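You operate a simulated robot arm through the tools that you are given. There is no shell and no other tool. Be economical: measure what you need, move in short steps, check, and stop when the job is done.

Carry out the task below with a simulated robot arm. There is one attempt and no reset: what you move stays moved.

## Task
Wipe the grime off the end plate's top, then paste that patch.
Fine: the pump's end plate by the blue stand; use the wooden pad, the blue brush and paste from the grey dish on that stand; put pad and brush back.

Only the result counts: the job must be done as asked and must still hold three seconds after the hand-in. Knocking over, shifting, dropping, spilling or breaking anything else fails it.

## Robot
A 7-joint arm with a two-finger parallel gripper, fixed in place. Base frame: the origin is at the foot of the arm, x ahead of it, y to its left, z up. Readings come in mm, degrees, newtons and seconds.
With the tool pointing down near the work surface it reaches from about 300 to 680 mm from the base axis. Its first joint turns from -66.0 to 66.0 degrees. Payload 1.57 kg.
The TCP is the grasp point between the finger pads, 30 mm short of the fingertips. In the tool frame z runs along the fingers and y along their closing line. Largest opening 110 mm; finger width 24, thickness 12; the body of the gripper, 48 by 112 mm, starts 78 mm behind the TCP.
Orientation is told as [roll, pitch, yaw] about the base's x, y, z axes, in that order, counted from this pose: with the fingers straight down and closing along the base's y, the tool's x points along the base's -x, its y along +y and its z along -z.

## Interface
- The arm moves only by the tool jog_arm. Its argument "series" is a list that holds one entry, the list of rows, each a list of 6 numbers: the shift along the base's x, y, z in mm, then the turn, a rotation vector about the base's x, y, z in degrees. In form: [[[x, y, z, rx, ry, rz], ...]]. A call has 1 to 8 rows; each row is the pose to reach, as a shift and turn from the pose commanded when the call began. "fingers" is the opening, from 0 (shut) to 1 (fully open), set as the call begins (left out, the last holds). Each row takes 0.2 s and may step no farther than 50 mm and 8.6 degrees from the row before; otherwise, or with a gripper value out of range, the whole call is refused. A pose out of reach is approached as far as the arm can. The call stops where the force on the tool passes 40 N (or 10 N more than at its start, if that is more) or the arm is blocked; 0.2 s more then pass. Each finger travels about 108 mm/s and halts on what it meets, pressing with about 42 N; the grip force reading is that of the motor and also rises with nothing between the fingers. The clock runs only during rows and for 0.2 s after the last one: add rows that repeat a pose to give the fingers time. The reply holds the time, the measured pose of the TCP, the force on the tool along the base axes, the opening and the grip force, in the units named above and with some noise.
- Cameras (640 x 400 px; columns grow to the right, rows downward): "scene" is fixed at [179.6, -416.5, 1393.2]; the picture's right is [0.64, -0.77, 0.00], its down [-0.50, -0.42, -0.76] and it looks along [0.58, 0.49, -0.65] (base axes); focal length 319 px, centre (320, 200). "wrist" rides on the gripper at [-36, 0, -80] in the tool frame; the picture's right is [0.00, -1.00, 0.00], its down [0.97, 0.00, -0.24] and it looks along [0.24, 0.00, 0.97] (tool axes); focal length 218 px, centre (320, 200). There is no depth. A picture from a camera that has moved, and an enlarged one, comes with that camera's place and axes in the base frame and with its lens. The place of the scene camera against the robot may be out by one fixed shift of up to 18 mm in any direction.
- grab_frame(camera): a new picture of that camera. No time passes.
- enlarge(camera, box): a new picture of the part [left, top, right, bottom] of that camera's present view, enlarged. No time passes.
- job_done(): hands the job in; it is judged then, once.

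Go step by step. Nothing tells you positions but the pictures and the camera data: compare them with the known pose of the tool, close in by small moves and look again before you grip or let go. The budget is 120 turns and 64 pictures, counting those below and the enlarged ones. Unless the task says otherwise, let go and move clear before handing in, and close with one line.

The tools are called after ">>>" as a command line: name --argument value ..., lists and objects as JSON in quotes. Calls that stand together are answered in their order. jog_arm: Moves the arm, as the interface text tells. Its arguments: {"type":"object","properties":{"series":{"type":"array"},"fingers":{"type":"number"}},"required":["series"]} The other tools are called the same way: grab_frame (camera) takes a picture; enlarge (camera, box) takes an enlarged picture of a part of a camera's view; job_done () hands the job in.

At the start:

```text
time_s: 0.0
tcp_pos: [488.3, 46.2, 1137.9]
ee_rot: [0.1, 0.0, 0.0]
force: [0.1, -0.2, -0.3]
finger_gap: 110.0
grasp_force: 0.0
```

scene: 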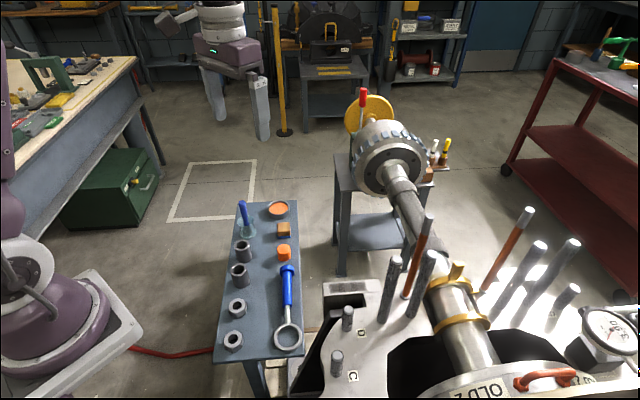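
wrist: 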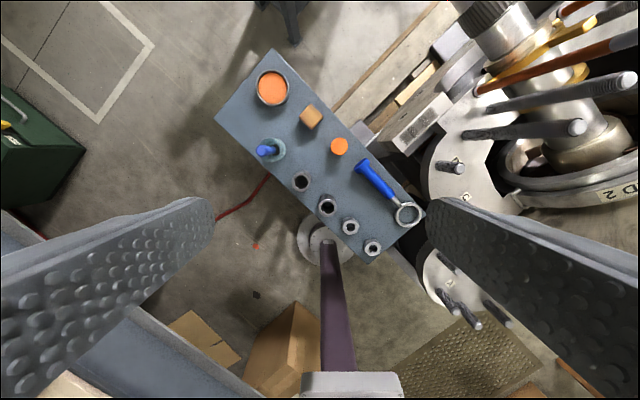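

I see a blue stand with a paste dish, a wooden block, an orange cap, a brush in a holder, and nuts; the pump's steel plate stands beside it. I'll look closer first.

>>> enlarge --camera "scene" --box '[210, 190, 330, 265]'

>>> enlarge --camera "scene" --box '[260, 250, 460, 400]'

>>> enlarge --camera "wrist" --box '[210, 40, 530, 320]'

```text
5.33 times, centred on (270, 228) of scene
camera zoom: at [179.6, -416.5, 1393.2], right [0.64, -0.77, 0.0], down [-0.5, -0.42, -0.76], along [0.58, 0.49, -0.65], focal length 1702 px, centre (587, 53)
```

zoom: 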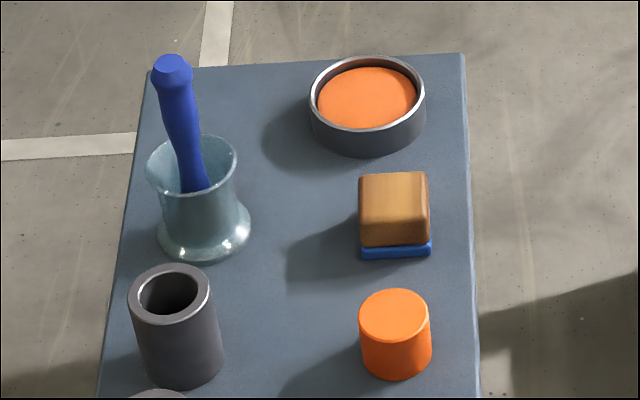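

```text
2.67 times, centred on (360, 325) of scene
camera zoom: at [179.6, -416.5, 1393.2], right [0.64, -0.77, 0.0], down [-0.5, -0.42, -0.76], along [0.58, 0.49, -0.65], focal length 851 px, centre (213, -133)
```

zoom: 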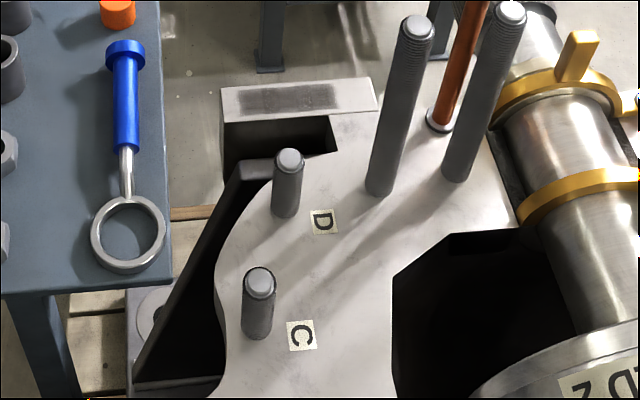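

```text
1.43 times, centred on (370, 180) of wrist
camera zoom: at [523.7, 46.9, 1218.6], right [0.0, -1.0, 0.0], down [-0.97, 0.0, 0.24], along [-0.24, 0.0, -0.97], focal length 312 px, centre (249, 229)
```

zoom: 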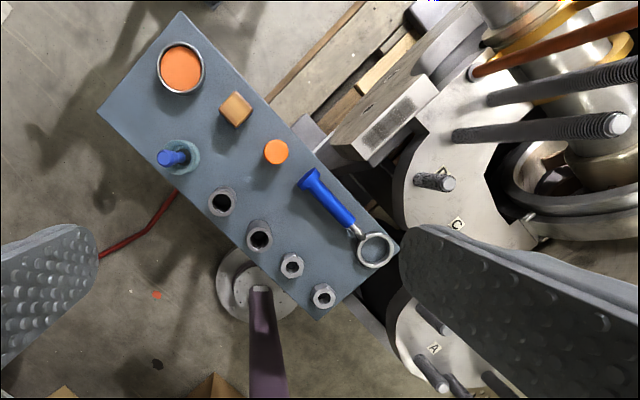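

The grime patch sits on a lug top at about (563,-168,720); the block is at about (582,65) and the dish at about (633,138). I'll move down over the stand to measure better.

>>> jog_arm --series '[[[10, 3, -40, 0, 0, 0], [20, 6, -80, 0, 0, 0], [30, 9, -120, 0, 0, 0], [40, 12, -160, 0, 0, 0], [45, 16, -200, 0, 0, 0], [45, 40, -220, 0, 0, 0]]]'

>>> grab_frame --camera "wrist"

```text
time_s: 1.4
tcp_pos: [534.0, 87.6, 919.4]
ee_rot: [-0.1, -0.1, 0.0]
force: [-0.2, 0.4, 0.5]
finger_gap: 109.9
grasp_force: 0.1
```

```text
58 pictures are left
camera wrist: at [570.3, 87.9, 999.2], right [0.0, -1.0, 0.0], down [-0.97, 0.0, 0.24], along [-0.24, 0.0, -0.97], focal length 218 px, centre (320, 200)
```

wrist: 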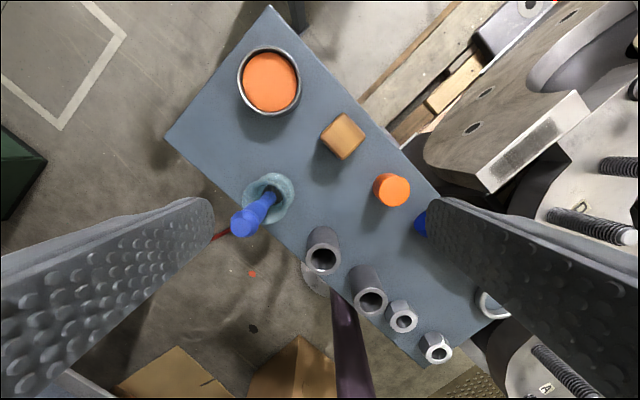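

The view is clear; I'll enlarge for exact shapes.

>>> enlarge --camera "wrist" --box '[220, 30, 420, 250]'

>>> enlarge --camera "wrist" --box '[420, 60, 640, 220]'

```text
1.82 times, centred on (320, 140) of wrist
camera zoom: at [570.3, 87.9, 999.2], right [0.0, -1.0, 0.0], down [-0.97, 0.0, 0.24], along [-0.24, 0.0, -0.97], focal length 397 px, centre (320, 309)
```

zoom: 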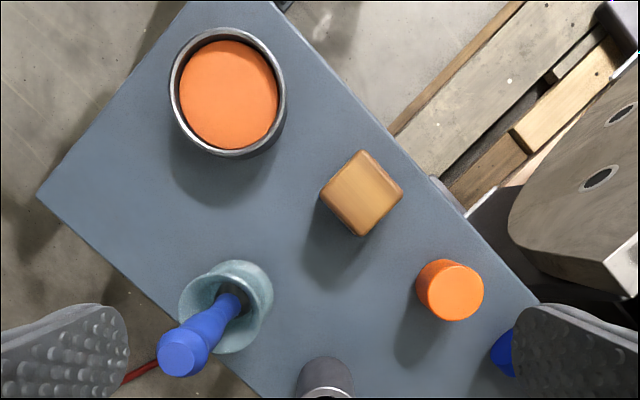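

```text
2.50 times, centred on (530, 140) of wrist
camera zoom: at [570.3, 87.9, 999.2], right [0.0, -1.0, 0.0], down [-0.97, 0.0, 0.24], along [-0.24, 0.0, -0.97], focal length 546 px, centre (-205, 350)
```

zoom: 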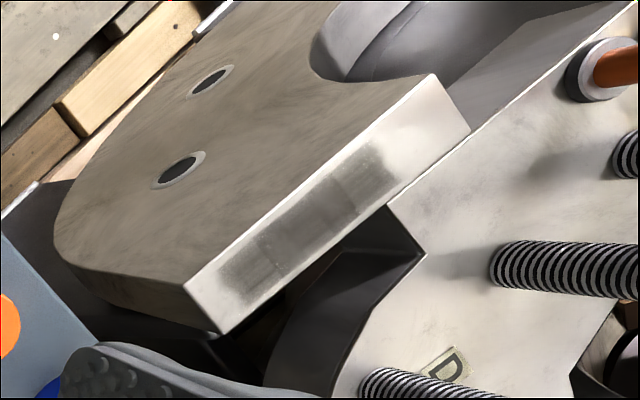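

The block is about 33 mm square, turned 45°, centred at about (580,64), top near z 768. I'll turn the gripper 45° above it.

>>> jog_arm --series '[[[8, -4, -10, 0, 0, 7.5], [16, -8, -20, 0, 0, 15], [24, -12, -30, 0, 0, 22.5], [32, -16, -40, 0, 0, 30], [40, -20, -50, 0, 0, 37.5], [46, -23.6, -60, 0, 0, 45], [46, -23.6, -60, 0, 0, 45]]]' --fingers 0.6

>>> grab_frame --camera "wrist"

>>> grab_frame --camera "scene"

```text
time_s: 3.0
tcp_pos: [579.5, 62.1, 858.8]
ee_rot: [0.0, 0.0, 45.1]
force: [0.1, -1.0, -0.4]
finger_gap: 66.3
grasp_force: 0.2
```

```text
55 pictures are left
camera wrist: at [604.7, 88.8, 938.4], right [0.71, -0.71, 0.0], down [-0.69, -0.69, 0.24], along [-0.17, -0.17, -0.97], focal length 218 px, centre (320, 200)
```

wrist: 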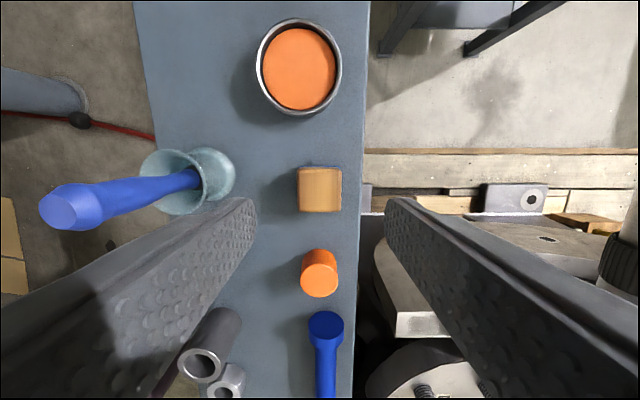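

```text
54 pictures are left
```

scene: 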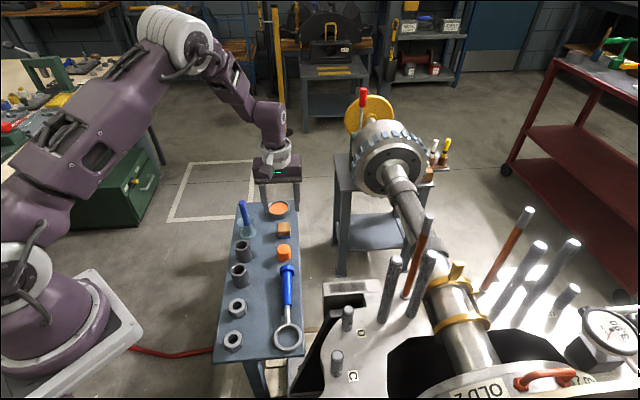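

The block is centred between the fingers about 4 mm off toward +x+y. I'll correct and descend in part.

>>> jog_arm --series '[[[3, 4, -20, 0, 0, 0], [3, 4, -45, 0, 0, 0], [3, 4, -60, 0, 0, 0], [3, 4, -60, 0, 0, 0]]]'

>>> grab_frame --camera "wrist"

>>> enlarge --camera "scene" --box '[220, 180, 330, 260]'

```text
time_s: 4.0
tcp_pos: [580.3, 67.3, 795.7]
ee_rot: [0.0, 0.1, 45.0]
force: [-0.4, -0.4, -0.2]
finger_gap: 65.8
grasp_force: 0.1
```

```text
53 pictures are left
camera wrist: at [605.9, 93.0, 876.6], right [0.71, -0.71, 0.0], down [-0.69, -0.69, 0.24], along [-0.17, -0.17, -0.97], focal length 218 px, centre (320, 200)
```

wrist: 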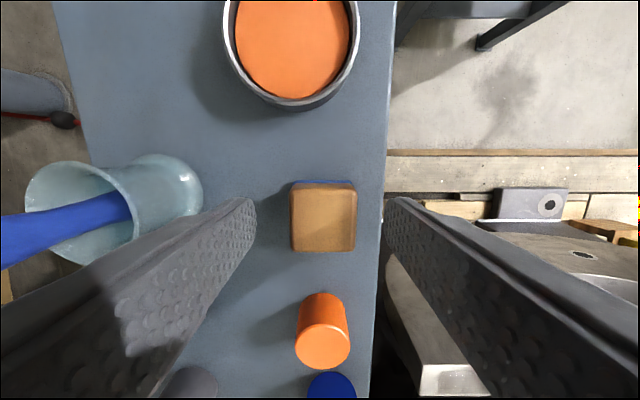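

```text
5.00 times, centred on (275, 220) of scene
camera zoom: at [179.6, -416.5, 1393.2], right [0.64, -0.77, 0.0], down [-0.5, -0.42, -0.76], along [0.58, 0.49, -0.65], focal length 1596 px, centre (545, 100)
```

zoom: 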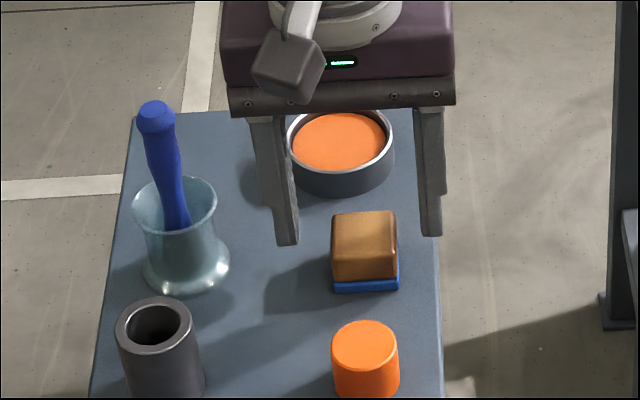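

Aligned. Lower so the tips reach just above the blue pad layer, then close.

>>> jog_arm --series '[[[1, 0, -9, 0, 0, 0], [1, 0, -17, 0, 0, 0], [1, 0, -17, 0, 0, 0]]]'

>>> enlarge --camera "scene" --box '[240, 190, 320, 250]'

```text
time_s: 4.8
tcp_pos: [582.7, 66.0, 779.2]
ee_rot: [-0.1, 0.0, 45.0]
force: [0.2, -0.2, 0.1]
finger_gap: 65.9
grasp_force: 0.0
```

```text
6.67 times, centred on (280, 220) of scene
camera zoom: at [179.6, -416.5, 1393.2], right [0.64, -0.77, 0.0], down [-0.5, -0.42, -0.76], along [0.58, 0.49, -0.65], focal length 2128 px, centre (587, 67)
```

zoom: 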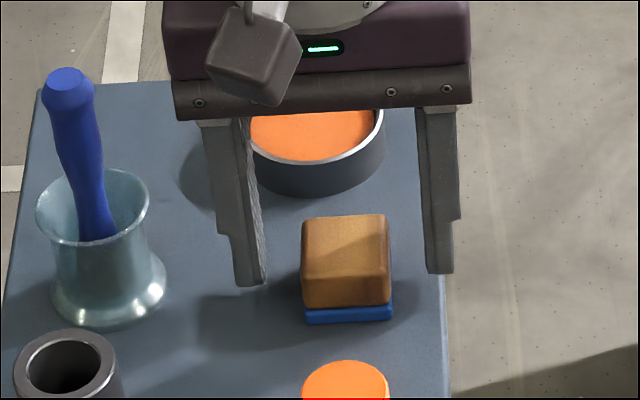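

Tips sit just above the blue layer; closing.

>>> jog_arm --series '[[[0, 0, 0, 0, 0, 0], [0, 0, 0, 0, 0, 0], [0, 0, 0, 0, 0, 0]]]' --fingers 0.2

>>> jog_arm --series '[[[0, 0, 10, 0, 0, 0], [0, 0, 30, 0, 0, 0], [0, 0, 60, 0, 0, 0], [0, 0, 100, 0, 0, 0], [0, 0, 100, 0, 0, 0]]]'

>>> enlarge --camera "scene" --box '[240, 150, 340, 225]'

```text
time_s: 5.6
tcp_pos: [581.6, 66.3, 780.8]
ee_rot: [0.1, 0.0, 44.9]
force: [0.1, -0.9, -0.7]
finger_gap: 34.7
grasp_force: 42.6
```

```text
time_s: 6.8
tcp_pos: [582.2, 68.8, 883.0]
ee_rot: [0.0, 0.0, 45.0]
force: [1.0, -0.3, -1.1]
finger_gap: 34.8
grasp_force: 41.8
```

```text
5.33 times, centred on (290, 188) of scene
camera zoom: at [179.6, -416.5, 1393.2], right [0.64, -0.77, 0.0], down [-0.5, -0.42, -0.76], along [0.58, 0.49, -0.65], focal length 1702 px, centre (480, 267)
```

zoom: 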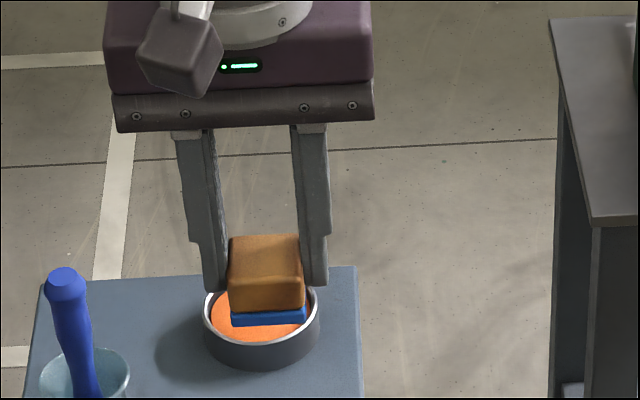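

The pad is held, its bottom about 42 mm below the TCP. I'll carry it over the patch.

>>> jog_arm --series '[[[-2, -40, 0, 0, 0, 0], [-4, -85, 0, 0, 0, 0], [-7, -130, 0, 0, 0, 0], [-10, -170, -10, 0, 0, 0], [-13, -205, -25, 0, 0, 0], [-15, -232, -50, 0, 0, 0], [-15, -232, -65, 0, 0, 0], [-15, -232, -65, 0, 0, 0]]]'

>>> grab_frame --camera "wrist"

>>> enlarge --camera "scene" --box '[280, 210, 440, 330]'

```text
time_s: 8.6
tcp_pos: [569.0, -165.8, 816.9]
ee_rot: [-0.1, 0.1, 45.0]
force: [0.5, -0.1, -0.7]
finger_gap: 34.7
grasp_force: 41.9
```

```text
49 pictures are left
camera wrist: at [594.1, -139.9, 897.4], right [0.71, -0.71, 0.0], down [-0.69, -0.69, 0.24], along [-0.17, -0.17, -0.97], focal length 218 px, centre (320, 200)
```

wrist: 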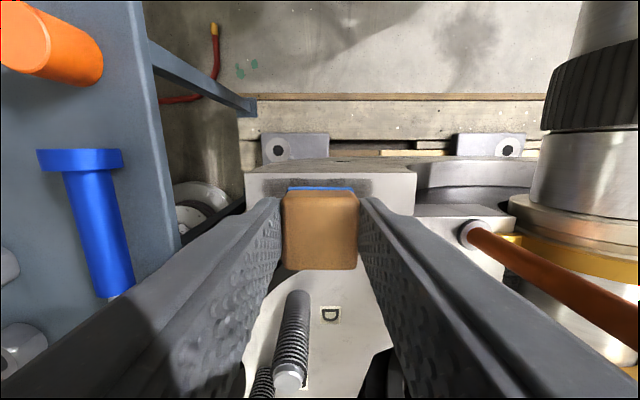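

```text
3.33 times, centred on (360, 270) of scene
camera zoom: at [179.6, -416.5, 1393.2], right [0.64, -0.77, 0.0], down [-0.5, -0.42, -0.76], along [0.58, 0.49, -0.65], focal length 1064 px, centre (187, -33)
```

zoom: 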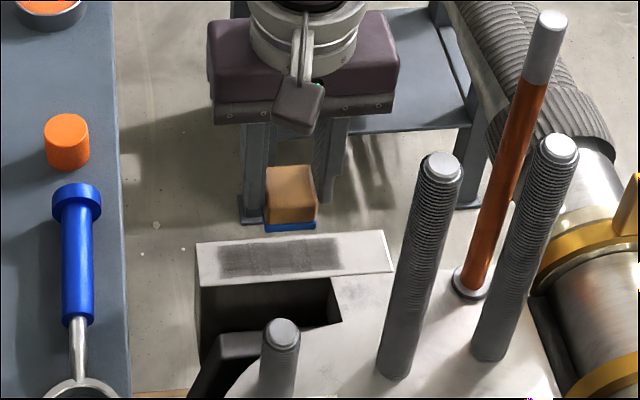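

The pad is lined up with the plate's centreline. I'll descend gently to find contact.

>>> jog_arm --series '[[[-1, -1, -20, 0, 0, 0], [-1, -1, -38, 0, 0, 0], [-1, -1, -43, 0, 0, 0], [-1, -1, -46, 0, 0, 0], [-1, -1, -46, 0, 0, 0]]]'

>>> enlarge --camera "scene" --box '[300, 210, 400, 285]'

```text
time_s: 9.8
tcp_pos: [565.5, -167.8, 770.5]
ee_rot: [0.0, 0.0, 45.0]
force: [-0.9, 0.4, -1.0]
finger_gap: 34.6
grasp_force: 41.9
```

```text
5.33 times, centred on (350, 248) of scene
camera zoom: at [179.6, -416.5, 1393.2], right [0.64, -0.77, 0.0], down [-0.5, -0.42, -0.76], along [0.58, 0.49, -0.65], focal length 1702 px, centre (160, -53)
```

zoom: 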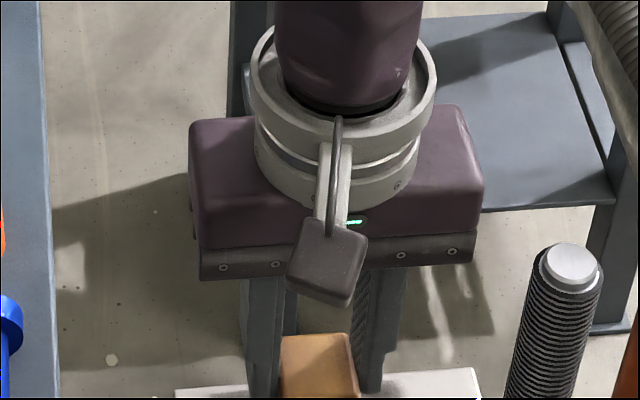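

No contact yet; I'll go down in small steps.

>>> jog_arm --series '[[[0, 0, -2, 0, 0, 0], [0, 0, -4, 0, 0, 0], [0, 0, -6, 0, 0, 0], [0, 0, -6, 0, 0, 0]]]'

>>> enlarge --camera "scene" --box '[300, 250, 400, 310]'

```text
time_s: 10.8
tcp_pos: [566.4, -167.8, 765.5]
ee_rot: [0.0, 0.0, 45.0]
force: [-0.1, -0.1, 0.4]
finger_gap: 34.7
grasp_force: 42.6
```

```text
6.40 times, centred on (350, 280) of scene
camera zoom: at [179.6, -416.5, 1393.2], right [0.64, -0.77, 0.0], down [-0.5, -0.42, -0.76], along [0.58, 0.49, -0.65], focal length 2043 px, centre (128, -312)
```

zoom: 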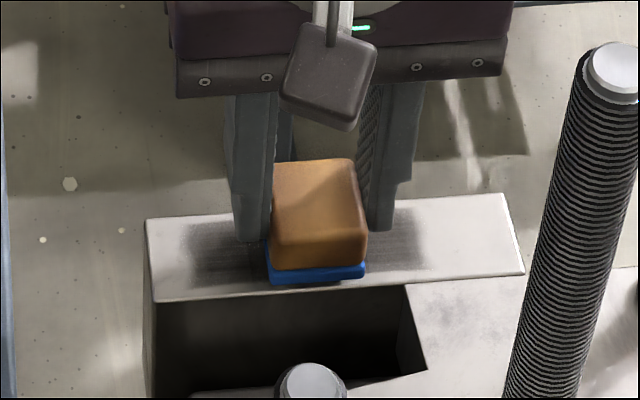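

Very near contact; continuing in 1 mm steps.

>>> jog_arm --series '[[[0, 0, -1, 0, 0, 0], [0, 0, -2, 0, 0, 0], [0, 0, -3, 0, 0, 0], [0, 0, -3, 0, 0, 0]]]'

```text
time_s: 11.8
tcp_pos: [567.6, -165.4, 760.8]
ee_rot: [0.0, 0.0, 45.1]
force: [-0.3, -0.6, 0.1]
finger_gap: 34.6
grasp_force: 42.4
```

>>> jog_arm --series '[[[0, 0, -1, 0, 0, 0], [0, 0, -2, 0, 0, 0], [0, 0, -3, 0, 0, 0], [0, 0, -3, 0, 0, 0]]]'

>>> enlarge --camera "scene" --box '[320, 260, 380, 300]'

```text
time_s: 12.8
tcp_pos: [568.7, -166.8, 760.9]
ee_rot: [-0.2, 0.0, 45.0]
force: [-7.3, 1.4, 24.4]
finger_gap: 34.5
grasp_force: 41.8
```

```text
10.00 times, centred on (350, 280) of scene
camera zoom: at [179.0, -416.3, 1393.3], right [0.64, -0.77, 0.0], down [-0.5, -0.42, -0.76], along [0.58, 0.49, -0.65], focal length 3192 px, centre (20, -600)
```

zoom: 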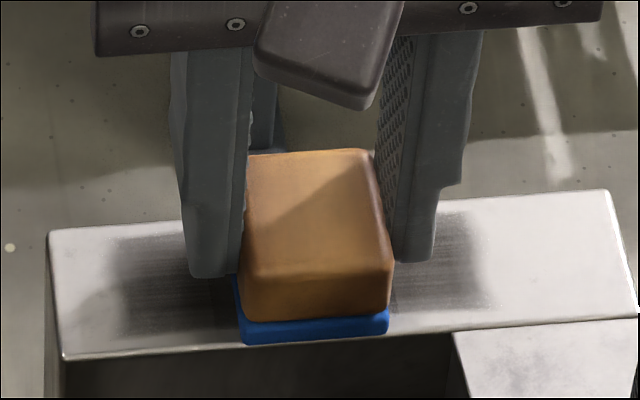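

Firm contact at TCP z ≈ 760. I'll ease off 1 mm and wipe along the plate's length.

>>> jog_arm --series '[[[0, 0, 1, 0, 0, 0], [7, -7, 1, 0, 0, 0], [14, -14, 1, 0, 0, 0], [21, -21, 1, 0, 0, 0], [28, -28, 1, 0, 0, 0], [33, -33, 1, 0, 0, 0], [33, -33, 1, 0, 0, 0]]]'

>>> enlarge --camera "scene" --box '[310, 250, 410, 310]'

```text
time_s: 13.7
tcp_pos: [577.8, -177.3, 760.0]
ee_rot: [0.5, 0.1, 44.9]
force: [-9.7, 6.7, 17.3]
finger_gap: 34.6
grasp_force: 41.9
stopped in row 4: the force on the tool passed its limit (the readings are from after the stop); the commanded pose is now the measured one
```

```text
6.40 times, centred on (360, 280) of scene
camera zoom: at [179.1, -416.3, 1393.3], right [0.64, -0.77, 0.0], down [-0.5, -0.42, -0.76], along [0.58, 0.49, -0.65], focal length 2043 px, centre (64, -312)
```

zoom: 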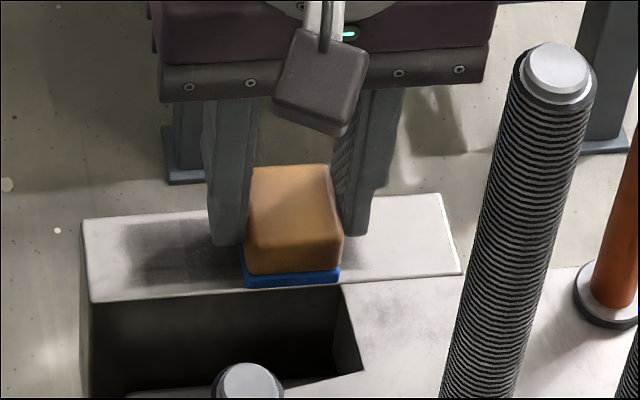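

The drag was too high; I'll lighten the pressure and continue.

>>> jog_arm --series '[[[0, 0, 1, 0, 0, 0], [0, 0, 1, 0, 0, 0]]]'

```text
time_s: 14.2
tcp_pos: [577.6, -178.1, 759.2]
ee_rot: [0.5, 0.1, 45.1]
force: [-9.1, 5.7, 7.0]
finger_gap: 34.5
grasp_force: 42.6
```

>>> jog_arm --series '[[[4, -4, 0, 0, 0, 0], [8, -8, 0, 0, 0, 0], [12, -12, 0, 0, 0, 0], [16, -16, 0, 0, 0, 0], [20, -20, 0, 0, 0, 0], [20, -20, 0, 0, 0, 0]]]'

```text
time_s: 15.7
tcp_pos: [598.9, -198.2, 759.1]
ee_rot: [0.5, 0.0, 45.0]
force: [0.3, 0.4, -0.4]
finger_gap: 34.9
grasp_force: 41.6
```

>>> enlarge --camera "scene" --box '[310, 250, 410, 310]'

```text
6.40 times, centred on (360, 280) of scene
camera zoom: at [179.6, -416.5, 1393.2], right [0.64, -0.77, 0.0], down [-0.5, -0.42, -0.76], along [0.58, 0.49, -0.65], focal length 2043 px, centre (64, -312)
```

zoom: 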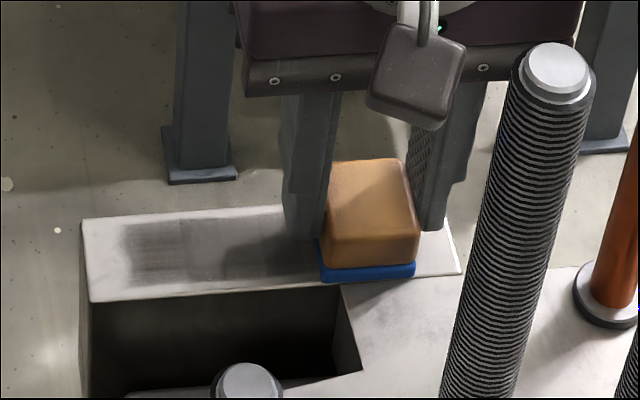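

Contact is lost here. I'll lower gently and wipe back.

>>> jog_arm --series '[[[0, 0, -0.5, -0.5, 0, 0], [0, 0, -1, -0.5, 0, 0], [0, 0, -1, -0.5, 0, 0]]]'

```text
time_s: 16.4
tcp_pos: [599.2, -198.3, 760.1]
ee_rot: [0.0, 0.4, 45.0]
force: [-3.6, -0.1, 12.3]
finger_gap: 34.5
grasp_force: 41.7
```

>>> jog_arm --series '[[[-8, 8, 0, 0, 0, 0], [-16, 16, 0, 0, 0, 0], [-24, 24, 0, 0, 0, 0], [-32, 32, 0, 0, 0, 0], [-40, 40, 0, 0, 0, 0], [-48, 48, 0, 0, 0, 0], [-56, 56, 0, 0, 0, 0], [-62, 62, 0, 0, 0, 0]]]'

>>> enlarge --camera "scene" --box '[310, 250, 410, 310]'

```text
time_s: 18.2
tcp_pos: [537.2, -137.4, 759.9]
ee_rot: [-0.2, 0.3, 44.9]
force: [8.2, -9.8, 30.5]
finger_gap: 34.7
grasp_force: 41.8
```

```text
6.40 times, centred on (360, 280) of scene
camera zoom: at [179.2, -416.6, 1393.2], right [0.64, -0.77, 0.0], down [-0.5, -0.42, -0.76], along [0.58, 0.49, -0.65], focal length 2043 px, centre (64, -312)
```

zoom: 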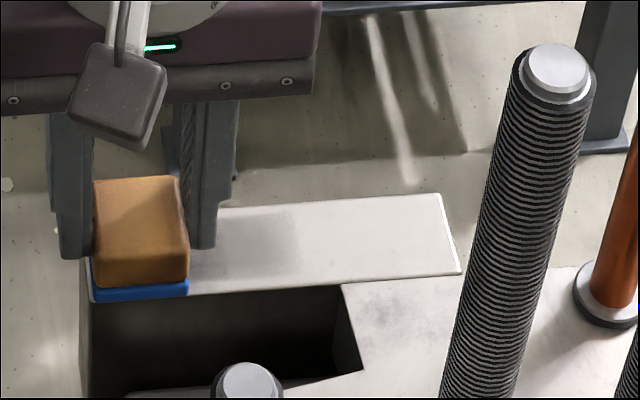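

Most of it is gone. One more pass back with eased pressure.

>>> jog_arm --series '[[[0, 0, 0.7, 0, 0, 0], [9, -9, 0.7, 0, 0, 0], [18, -18, 0.6, 0, 0, 0], [27, -27, 0.4, 0, 0, 0], [36, -36, 0.2, 0, 0, 0], [45, -45, 0, 0, 0, 0], [54, -54, 0, 0, 0, 0], [60, -60, 0, 0, 0, 0]]]'

>>> enlarge --camera "scene" --box '[310, 250, 410, 310]'

```text
time_s: 18.8
tcp_pos: [537.8, -137.2, 758.8]
ee_rot: [0.7, 0.5, 45.1]
force: [-1.8, 0.6, 12.0]
finger_gap: 34.9
grasp_force: 41.7
stopped in row 2: the force on the tool passed its limit (the readings are from after the stop); the commanded pose is now the measured one
```

```text
6.40 times, centred on (360, 280) of scene
camera zoom: at [179.3, -416.4, 1393.3], right [0.64, -0.77, 0.0], down [-0.5, -0.42, -0.76], along [0.58, 0.49, -0.65], focal length 2043 px, centre (64, -312)
```

zoom: 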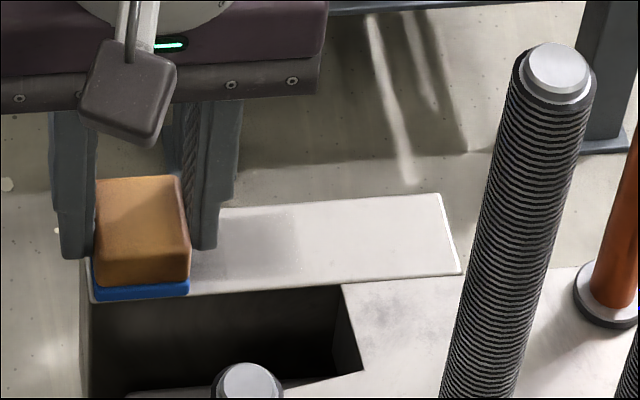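

>>> jog_arm --series '[[[0, 0, 0.7, -0.3, -0.2, 0], [0, 0, 1, -0.6, -0.4, 0]]]'

```text
time_s: 19.4
tcp_pos: [537.6, -136.9, 759.5]
ee_rot: [-0.2, 0.7, 45.1]
force: [-1.3, 2.1, 10.5]
finger_gap: 34.5
grasp_force: 41.9
```

>>> jog_arm --series '[[[6, -6, 0, 0, 0, 0], [14, -14, 0, 0, 0, 0], [22, -22, 0, 0, 0, 0], [30, -30, 0, 0, 0, 0], [38, -38, 0, 0, 0, 0], [46, -46, 0, 0, 0, 0], [54, -54, 0, 0, 0, 0], [60, -60, 0, 0, 0, 0]]]'

>>> enlarge --camera "scene" --box '[310, 250, 410, 310]'

```text
time_s: 21.2
tcp_pos: [598.5, -197.1, 760.0]
ee_rot: [0.2, 0.6, 45.1]
force: [-0.7, 0.7, 2.1]
finger_gap: 34.8
grasp_force: 42.0
```

```text
6.40 times, centred on (360, 280) of scene
camera zoom: at [179.5, -416.5, 1393.2], right [0.64, -0.77, 0.0], down [-0.5, -0.42, -0.76], along [0.58, 0.49, -0.65], focal length 2043 px, centre (64, -312)
```

zoom: 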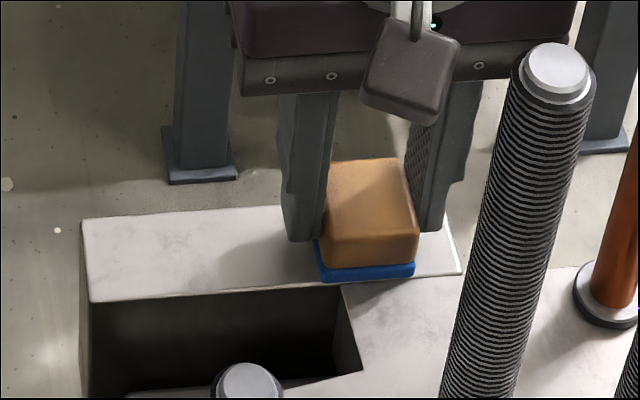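

The left looks clean. Lift and check the whole top.

>>> jog_arm --series '[[[0, 0, 15, 0, -0.5, 0], [0, 0, 50, 0, -0.5, 0], [-15, 15, 90, 0, -0.5, 0], [-30, 50, 120, 0, -0.5, 0], [-30, 90, 120, 0, -0.5, 0]]]'

>>> enlarge --camera "scene" --box '[310, 250, 410, 310]'

```text
time_s: 22.4
tcp_pos: [567.5, -107.0, 881.5]
ee_rot: [-0.4, 0.4, 45.0]
force: [-0.1, 0.1, -0.7]
finger_gap: 34.5
grasp_force: 41.7
```

```text
6.40 times, centred on (360, 280) of scene
camera zoom: at [179.6, -416.5, 1393.2], right [0.64, -0.77, 0.0], down [-0.5, -0.42, -0.76], along [0.58, 0.49, -0.65], focal length 2043 px, centre (64, -312)
```

zoom: 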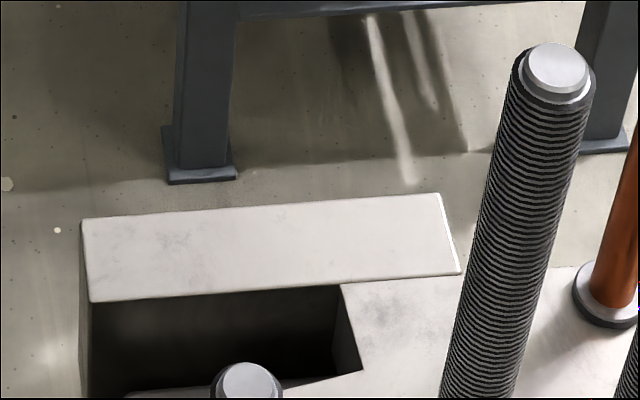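

Top is clean. Now return the pad to its place at (582,66).

>>> jog_arm --series '[[[3, 40, 0, 0.2, -0.2, 0], [6, 80, 0, 0.4, -0.4, 0], [9, 125, 0, 0.4, -0.4, 0], [14, 160, 0, 0.4, -0.4, 0], [14.1, 173.3, 0, 0.4, -0.4, 0], [14.1, 173.3, -40, 0.4, -0.4, 0], [14.1, 173.3, -80, 0.4, -0.4, 0], [14.1, 173.3, -90, 0.4, -0.4, 0]]]'

>>> enlarge --camera "scene" --box '[240, 190, 320, 250]'

```text
time_s: 24.2
tcp_pos: [584.0, 65.2, 790.7]
ee_rot: [-0.4, -0.3, 44.9]
force: [-0.2, -0.1, -0.1]
finger_gap: 34.7
grasp_force: 42.1
```

```text
6.67 times, centred on (280, 220) of scene
camera zoom: at [179.6, -416.5, 1393.2], right [0.64, -0.77, 0.0], down [-0.5, -0.42, -0.76], along [0.58, 0.49, -0.65], focal length 2128 px, centre (587, 67)
```

zoom: 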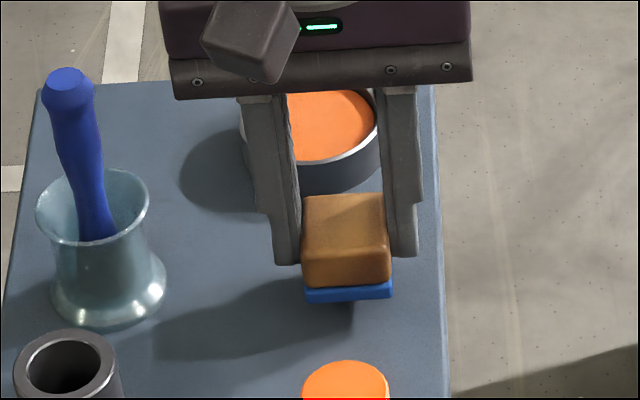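

>>> jog_arm --series '[[[-1, 0.5, -5, 0, 0, 0], [-1.5, 1, -8, 0, 0, 0], [-1.5, 1, -9.5, 0, 0, 0], [-1.5, 1, -9.5, 0, 0, 0]]]'

```text
time_s: 25.2
tcp_pos: [580.2, 65.8, 781.7]
ee_rot: [-0.3, -0.2, 45.0]
force: [0.2, 0.6, -0.2]
finger_gap: 34.6
grasp_force: 41.6
```

>>> jog_arm --series '[[[0, 0, -0.7, 0, 0, 0], [0, 0, -1.4, 0, 0, 0], [0, 0, -1.4, 0, 0, 0]]]'

```text
time_s: 26.0
tcp_pos: [580.1, 66.1, 780.1]
ee_rot: [-0.4, -0.3, 45.2]
force: [-0.3, 0.1, 1.1]
finger_gap: 34.8
grasp_force: 41.5
```

>>> jog_arm --series '[[[0, 0, -0.7, 0, 0, 0], [0, 0, -1, 0, 0, 0], [0, 0, -1, 0, 0, 0]]]'

```text
time_s: 26.8
tcp_pos: [581.0, 66.8, 779.9]
ee_rot: [-0.4, -0.4, 45.1]
force: [-2.3, -3.6, 25.7]
finger_gap: 34.8
grasp_force: 42.1
```

In contact with the stand; ease up slightly, then open to 60 mm and rise.

>>> jog_arm --series '[[[0, 0, 1, 0, 0, 0], [0, 0, 1, 0, 0, 0]]]'

>>> jog_arm --series '[[[0, 0, 0, 0, 0, 0], [0, 0, 0, 0, 0, 0], [0, 0, 0, 0, 0, 0]]]' --fingers 0.55

>>> jog_arm --series '[[[0, 0, 20, 0.4, 0.3, 0], [0, 0, 60, 0.4, 0.3, 0], [0, 0, 100, 0.4, 0.3, 0], [0, 0, 145, 0.4, 0.3, 0], [0, 0, 170, 0.4, 0.3, 0]]]'

>>> grab_frame --camera "wrist"

>>> enlarge --camera "scene" --box '[220, 180, 330, 260]'

```text
time_s: 27.4
tcp_pos: [581.8, 65.5, 778.1]
ee_rot: [-0.4, -0.3, 45.1]
force: [4.6, -0.9, 13.4]
finger_gap: 34.4
grasp_force: 41.7
```

```text
time_s: 28.2
tcp_pos: [581.1, 67.2, 777.4]
ee_rot: [-0.4, -0.2, 45.1]
force: [0.1, 0.6, 0.4]
finger_gap: 60.8
grasp_force: 0.1
```

```text
time_s: 29.4
tcp_pos: [578.4, 66.3, 948.8]
ee_rot: [0.2, -0.3, 45.1]
force: [0.1, 0.3, 0.4]
finger_gap: 60.4
grasp_force: 0.1
```

```text
37 pictures are left
camera wrist: at [604.4, 92.4, 1029.7], right [0.71, -0.71, 0.0], down [-0.69, -0.69, 0.24], along [-0.17, -0.16, -0.97], focal length 218 px, centre (320, 200)
```

wrist: 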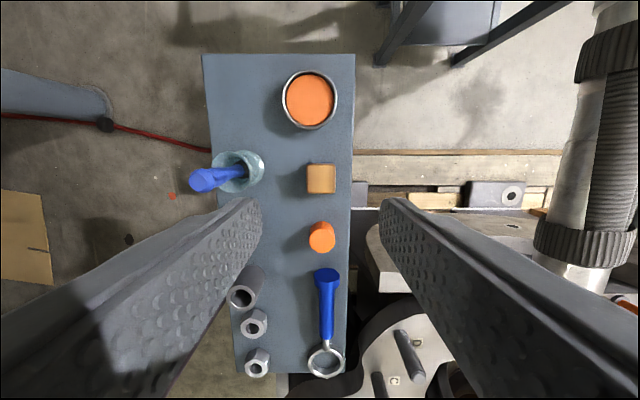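

```text
5.00 times, centred on (275, 220) of scene
camera zoom: at [179.6, -416.5, 1393.2], right [0.64, -0.77, 0.0], down [-0.5, -0.42, -0.76], along [0.58, 0.49, -0.65], focal length 1596 px, centre (545, 100)
```

zoom: 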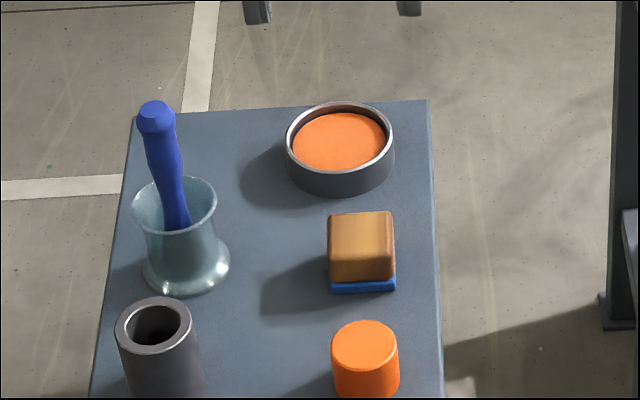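

The pad is back. The brush handle is nearly vertical with its tip near (516,142,857) and the cup at about (512,143). I'll move above it.

>>> jog_arm --series '[[[-20, 25, 0, 0, 0, 0], [-42, 50, 0, 0, 0, 0], [-64, 76, 0, 0, 0, 0], [-64, 76, -30, 0, 0, 0], [-64, 76, -45, 0, 0, 0], [-64, 76, -45, 0, 0, 0]]]'

>>> grab_frame --camera "wrist"

>>> enlarge --camera "scene" --box '[190, 150, 310, 240]'

```text
time_s: 30.8
tcp_pos: [517.5, 142.8, 902.4]
ee_rot: [0.1, -0.4, 45.2]
force: [-0.8, 0.7, 0.6]
finger_gap: 60.5
grasp_force: 0.1
```

```text
35 pictures are left
camera wrist: at [542.1, 169.0, 984.4], right [0.71, -0.71, 0.0], down [-0.69, -0.69, 0.24], along [-0.17, -0.16, -0.97], focal length 218 px, centre (320, 200)
```

wrist: 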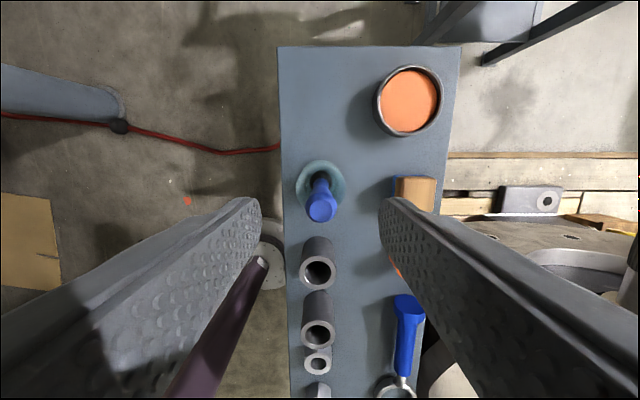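

```text
4.44 times, centred on (250, 195) of scene
camera zoom: at [179.6, -416.5, 1393.2], right [0.64, -0.77, 0.0], down [-0.5, -0.42, -0.76], along [0.58, 0.49, -0.65], focal length 1419 px, centre (631, 222)
```

zoom: 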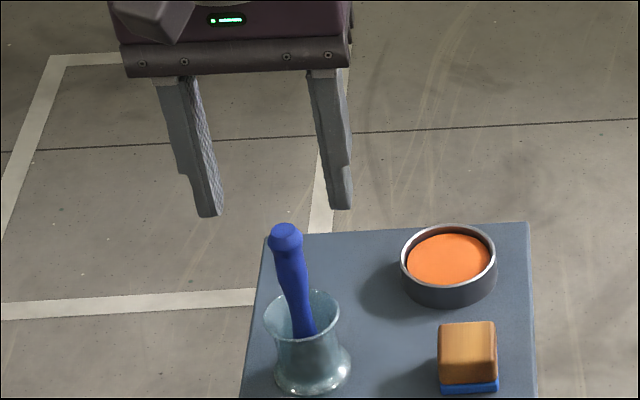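

Well aligned above the handle. Descend around it.

>>> jog_arm --series '[[[-1.5, 1, -25, 0, 0.4, 0], [-1.5, 1, -50, 0, 0.4, 0], [-1.5, 1, -70, 0, 0.4, 0], [-1.5, 1, -78, 0, 0.4, 0], [-1.5, 1, -78, 0, 0.4, 0]]]'

>>> grab_frame --camera "wrist"

>>> enlarge --camera "scene" --box '[200, 170, 300, 245]'

```text
time_s: 32.0
tcp_pos: [515.0, 142.8, 826.1]
ee_rot: [0.4, 0.1, 45.1]
force: [-0.8, 0.6, -0.6]
finger_gap: 60.5
grasp_force: 0.0
```

```text
33 pictures are left
camera wrist: at [540.0, 170.0, 906.3], right [0.71, -0.71, -0.01], down [-0.68, -0.69, 0.24], along [-0.17, -0.16, -0.97], focal length 218 px, centre (320, 200)
```

wrist: 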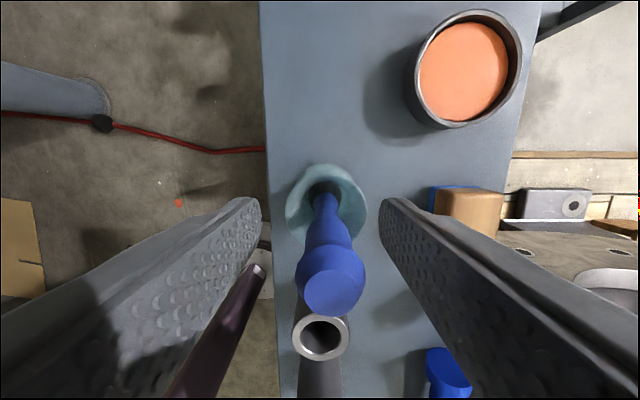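

```text
5.33 times, centred on (250, 208) of scene
camera zoom: at [179.6, -416.5, 1393.2], right [0.64, -0.77, 0.0], down [-0.5, -0.42, -0.76], along [0.58, 0.49, -0.65], focal length 1702 px, centre (693, 160)
```

zoom: 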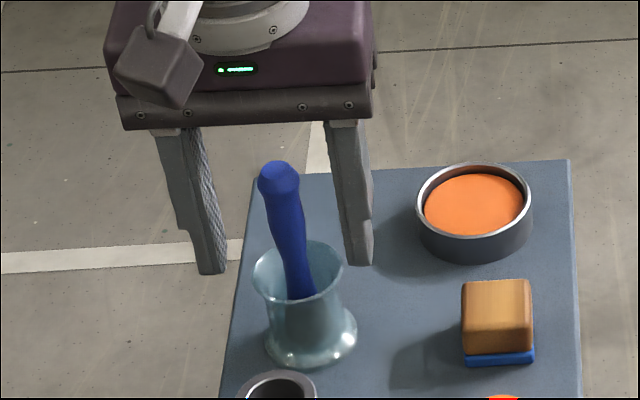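

Handle is between the fingers, about 2.5 mm toward +q. Shift and close.

>>> jog_arm --series '[[[1.5, -1.5, 0, -0.4, 0, 0], [1.5, -1.5, 0, -0.4, 0, 0]]]'

>>> jog_arm --series '[[[0, 0, 0, 0, 0, 0], [0, 0, 0, 0, 0, 0], [0, 0, 0, 0, 0, 0]]]' --fingers 0.05

>>> enlarge --camera "scene" --box '[200, 170, 300, 245]'

```text
time_s: 32.6
tcp_pos: [516.1, 142.1, 824.5]
ee_rot: [0.1, 0.3, 45.1]
force: [-0.2, 0.2, 0.2]
finger_gap: 60.4
grasp_force: 0.0
```

```text
time_s: 33.4
tcp_pos: [516.3, 142.1, 826.5]
ee_rot: [0.3, 0.3, 45.1]
force: [-0.4, 0.1, -0.4]
finger_gap: 17.9
grasp_force: 32.7
```

```text
5.33 times, centred on (250, 208) of scene
camera zoom: at [179.6, -416.5, 1393.2], right [0.64, -0.77, 0.0], down [-0.5, -0.42, -0.76], along [0.58, 0.49, -0.65], focal length 1702 px, centre (693, 160)
```

zoom: 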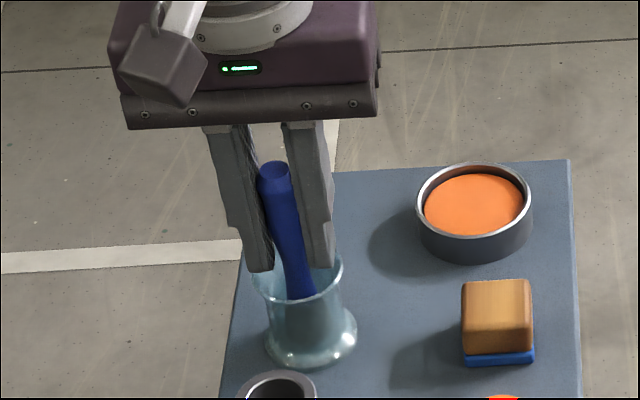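

Gripped (18 mm). Lift straight up out of the cup.

>>> jog_arm --series '[[[0, 0, 0, 0, 0, 0], [0, 0, 10, 0, 0, 0], [0, 0, 25, 0, 0, 0], [0, 0, 45, 0, 0, 0], [0, 0, 70, 0, 0, 0], [0, 0, 95, 0, 0, 0], [0, 0, 95, 0, 0, 0]]]'

>>> enlarge --camera "scene" --box '[200, 150, 310, 240]'

>>> grab_frame --camera "wrist"

```text
time_s: 35.0
tcp_pos: [516.6, 141.4, 923.9]
ee_rot: [0.2, 0.3, 45.1]
force: [-0.7, 0.3, 0.2]
finger_gap: 17.9
grasp_force: 32.3
```

```text
4.44 times, centred on (255, 195) of scene
camera zoom: at [179.6, -416.5, 1393.2], right [0.64, -0.77, 0.0], down [-0.5, -0.42, -0.76], along [0.58, 0.49, -0.65], focal length 1419 px, centre (609, 222)
```

zoom: 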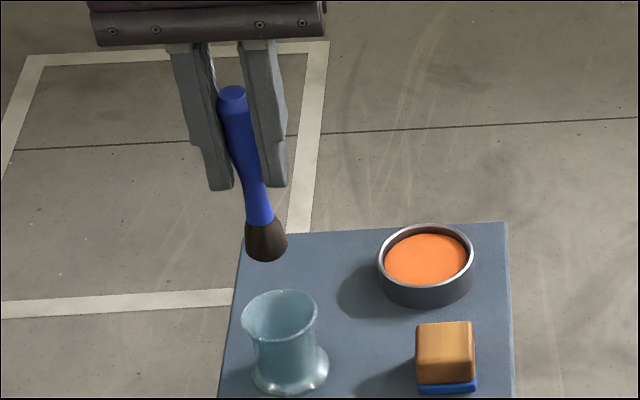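

```text
29 pictures are left
camera wrist: at [542.5, 168.1, 1002.9], right [0.71, -0.71, 0.0], down [-0.68, -0.69, 0.24], along [-0.18, -0.17, -0.97], focal length 218 px, centre (320, 200)
```

wrist: 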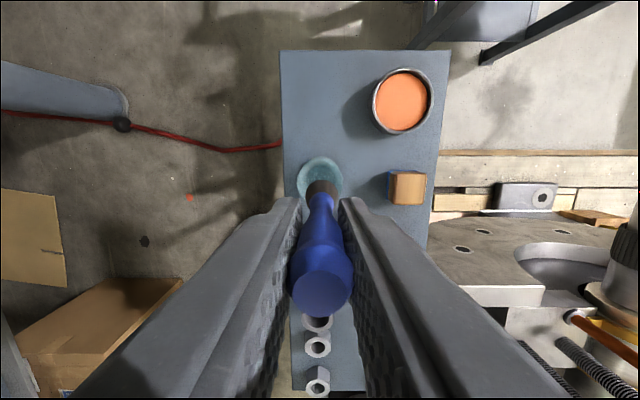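

The brush came out cleanly, bristles about 84 mm below the TCP. Next move over the dish at (632,139).

>>> jog_arm --series '[[[40, -1, 0, 0, 0, 0], [80, -2, 0, 0, 0, 0], [115, -2.5, 0, 0, 0, 0], [115, -2.5, -30, 0, 0, 0], [115, -2.5, -60, 0, 0, 0], [115, -2.5, -65, 0, 0, 0], [115, -2.5, -65, 0, 0, 0]]]'

>>> enlarge --camera "scene" --box '[230, 160, 330, 235]'

>>> grab_frame --camera "wrist"

```text
time_s: 36.6
tcp_pos: [631.6, 139.9, 856.0]
ee_rot: [0.3, 0.3, 45.0]
force: [0.1, -0.9, 0.3]
finger_gap: 18.0
grasp_force: 32.2
```

```text
5.33 times, centred on (280, 198) of scene
camera zoom: at [179.6, -416.5, 1393.2], right [0.64, -0.77, 0.0], down [-0.5, -0.42, -0.76], along [0.58, 0.49, -0.65], focal length 1702 px, centre (533, 213)
```

zoom: 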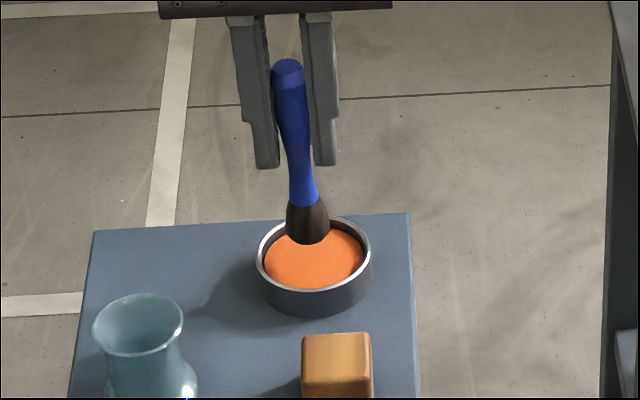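

```text
27 pictures are left
camera wrist: at [657.0, 166.6, 935.2], right [0.71, -0.71, 0.0], down [-0.68, -0.69, 0.24], along [-0.17, -0.17, -0.97], focal length 218 px, centre (320, 200)
```

wrist: 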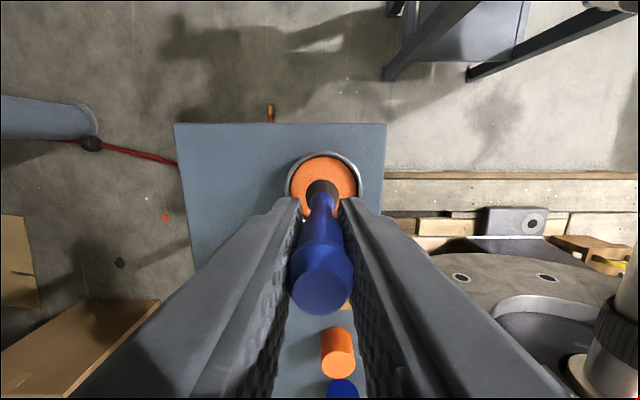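

Well centred. Lower into the paste in small steps.

>>> jog_arm --series '[[[1.5, -1.5, -10, 0, 0, 0], [1.5, -1.5, -16, 0, 0, 0], [1.5, -1.5, -20, 0, 0, 0], [1.5, -1.5, -22, 0, 0, 0], [1.5, -1.5, -22, 0, 0, 0]]]'

>>> enlarge --camera "scene" --box '[230, 160, 330, 235]'

```text
time_s: 37.8
tcp_pos: [632.9, 138.4, 834.7]
ee_rot: [0.0, 0.1, 45.1]
force: [-1.7, -3.3, 24.7]
finger_gap: 17.5
grasp_force: 31.8
```

```text
5.33 times, centred on (280, 198) of scene
camera zoom: at [179.0, -416.7, 1393.2], right [0.64, -0.77, 0.0], down [-0.5, -0.42, -0.76], along [0.58, 0.49, -0.65], focal length 1702 px, centre (533, 213)
```

zoom: 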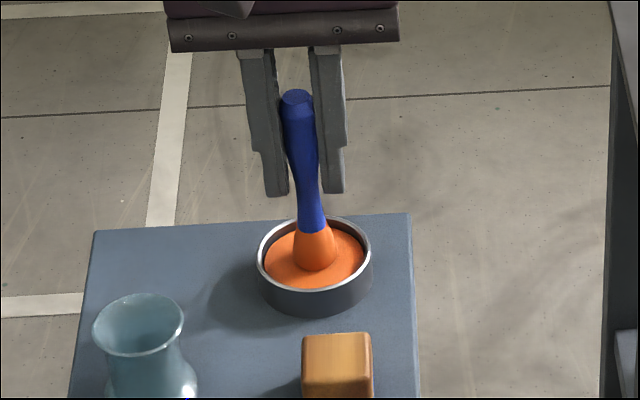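

Bristles are loaded. Lift and carry to the plate.

>>> jog_arm --series '[[[0, 0, 15, 0, 0, 0], [0, 0, 45, 0, 0, 0], [0, 0, 85, 0, 0, 0], [-10, -45, 85, 0, 0, 0], [-25, -90, 85, 0, 0, 0], [-40, -135, 85, 0, 0, 0], [-55, -180, 85, 0, 0, 0], [-72, -225, 85, 0, 0, 0]]]'

>>> jog_arm --series '[[[-10, -25, 0, 0, 0, 0], [-20, -52, 0, 0, 0, 0], [-20, -52, -40, 0, 0, 0], [-20, -52, -80, 0, 0, 0], [-20, -52, -100, 0, 0, 0], [-20, -52, -100, 0, 0, 0]]]'

>>> enlarge --camera "scene" --box '[290, 220, 420, 310]'

>>> grab_frame --camera "wrist"

```text
time_s: 39.6
tcp_pos: [562.1, -86.5, 919.9]
ee_rot: [0.2, 0.3, 45.0]
force: [0.3, 0.6, -1.2]
finger_gap: 17.7
grasp_force: 32.9
```

```text
time_s: 41.0
tcp_pos: [542.6, -138.2, 819.9]
ee_rot: [0.1, 0.4, 45.0]
force: [-0.9, -0.8, -0.6]
finger_gap: 17.9
grasp_force: 32.7
```

```text
4.44 times, centred on (355, 265) of scene
camera zoom: at [179.6, -416.5, 1393.2], right [0.64, -0.77, 0.0], down [-0.5, -0.42, -0.76], along [0.58, 0.49, -0.65], focal length 1419 px, centre (164, -89)
```

zoom: 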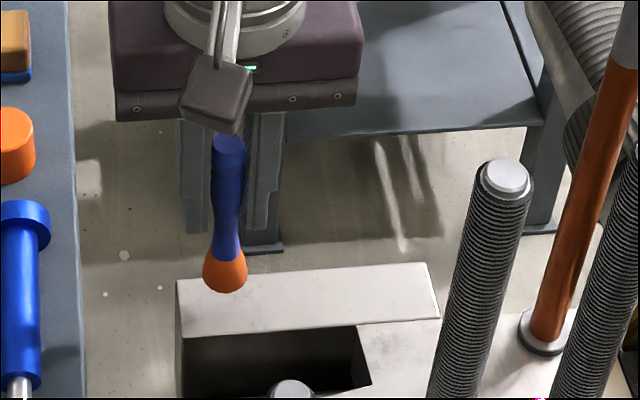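

```text
24 pictures are left
camera wrist: at [567.4, -111.8, 900.1], right [0.71, -0.71, 0.0], down [-0.68, -0.69, 0.24], along [-0.17, -0.17, -0.97], focal length 218 px, centre (320, 200)
```

wrist: 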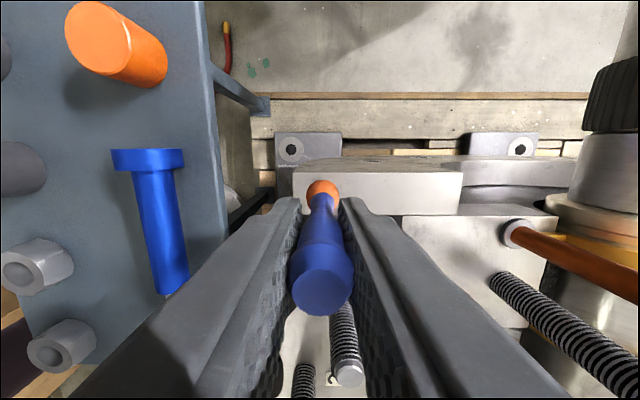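

Brush is above the start of the patch. Descend gently to contact.

>>> jog_arm --series '[[[-3.5, 0, -8, -0.1, -0.3, 0], [-3.5, 0, -12, -0.1, -0.3, 0], [-3.5, 0, -14, -0.1, -0.3, 0], [-3.5, 0, -15, -0.1, -0.3, 0], [-3.5, 0, -15, -0.1, -0.3, 0]]]'

```text
time_s: 42.2
tcp_pos: [537.3, -139.8, 803.6]
ee_rot: [-0.2, 0.1, 45.1]
force: [-0.3, 0.8, -1.5]
finger_gap: 17.9
grasp_force: 32.8
```

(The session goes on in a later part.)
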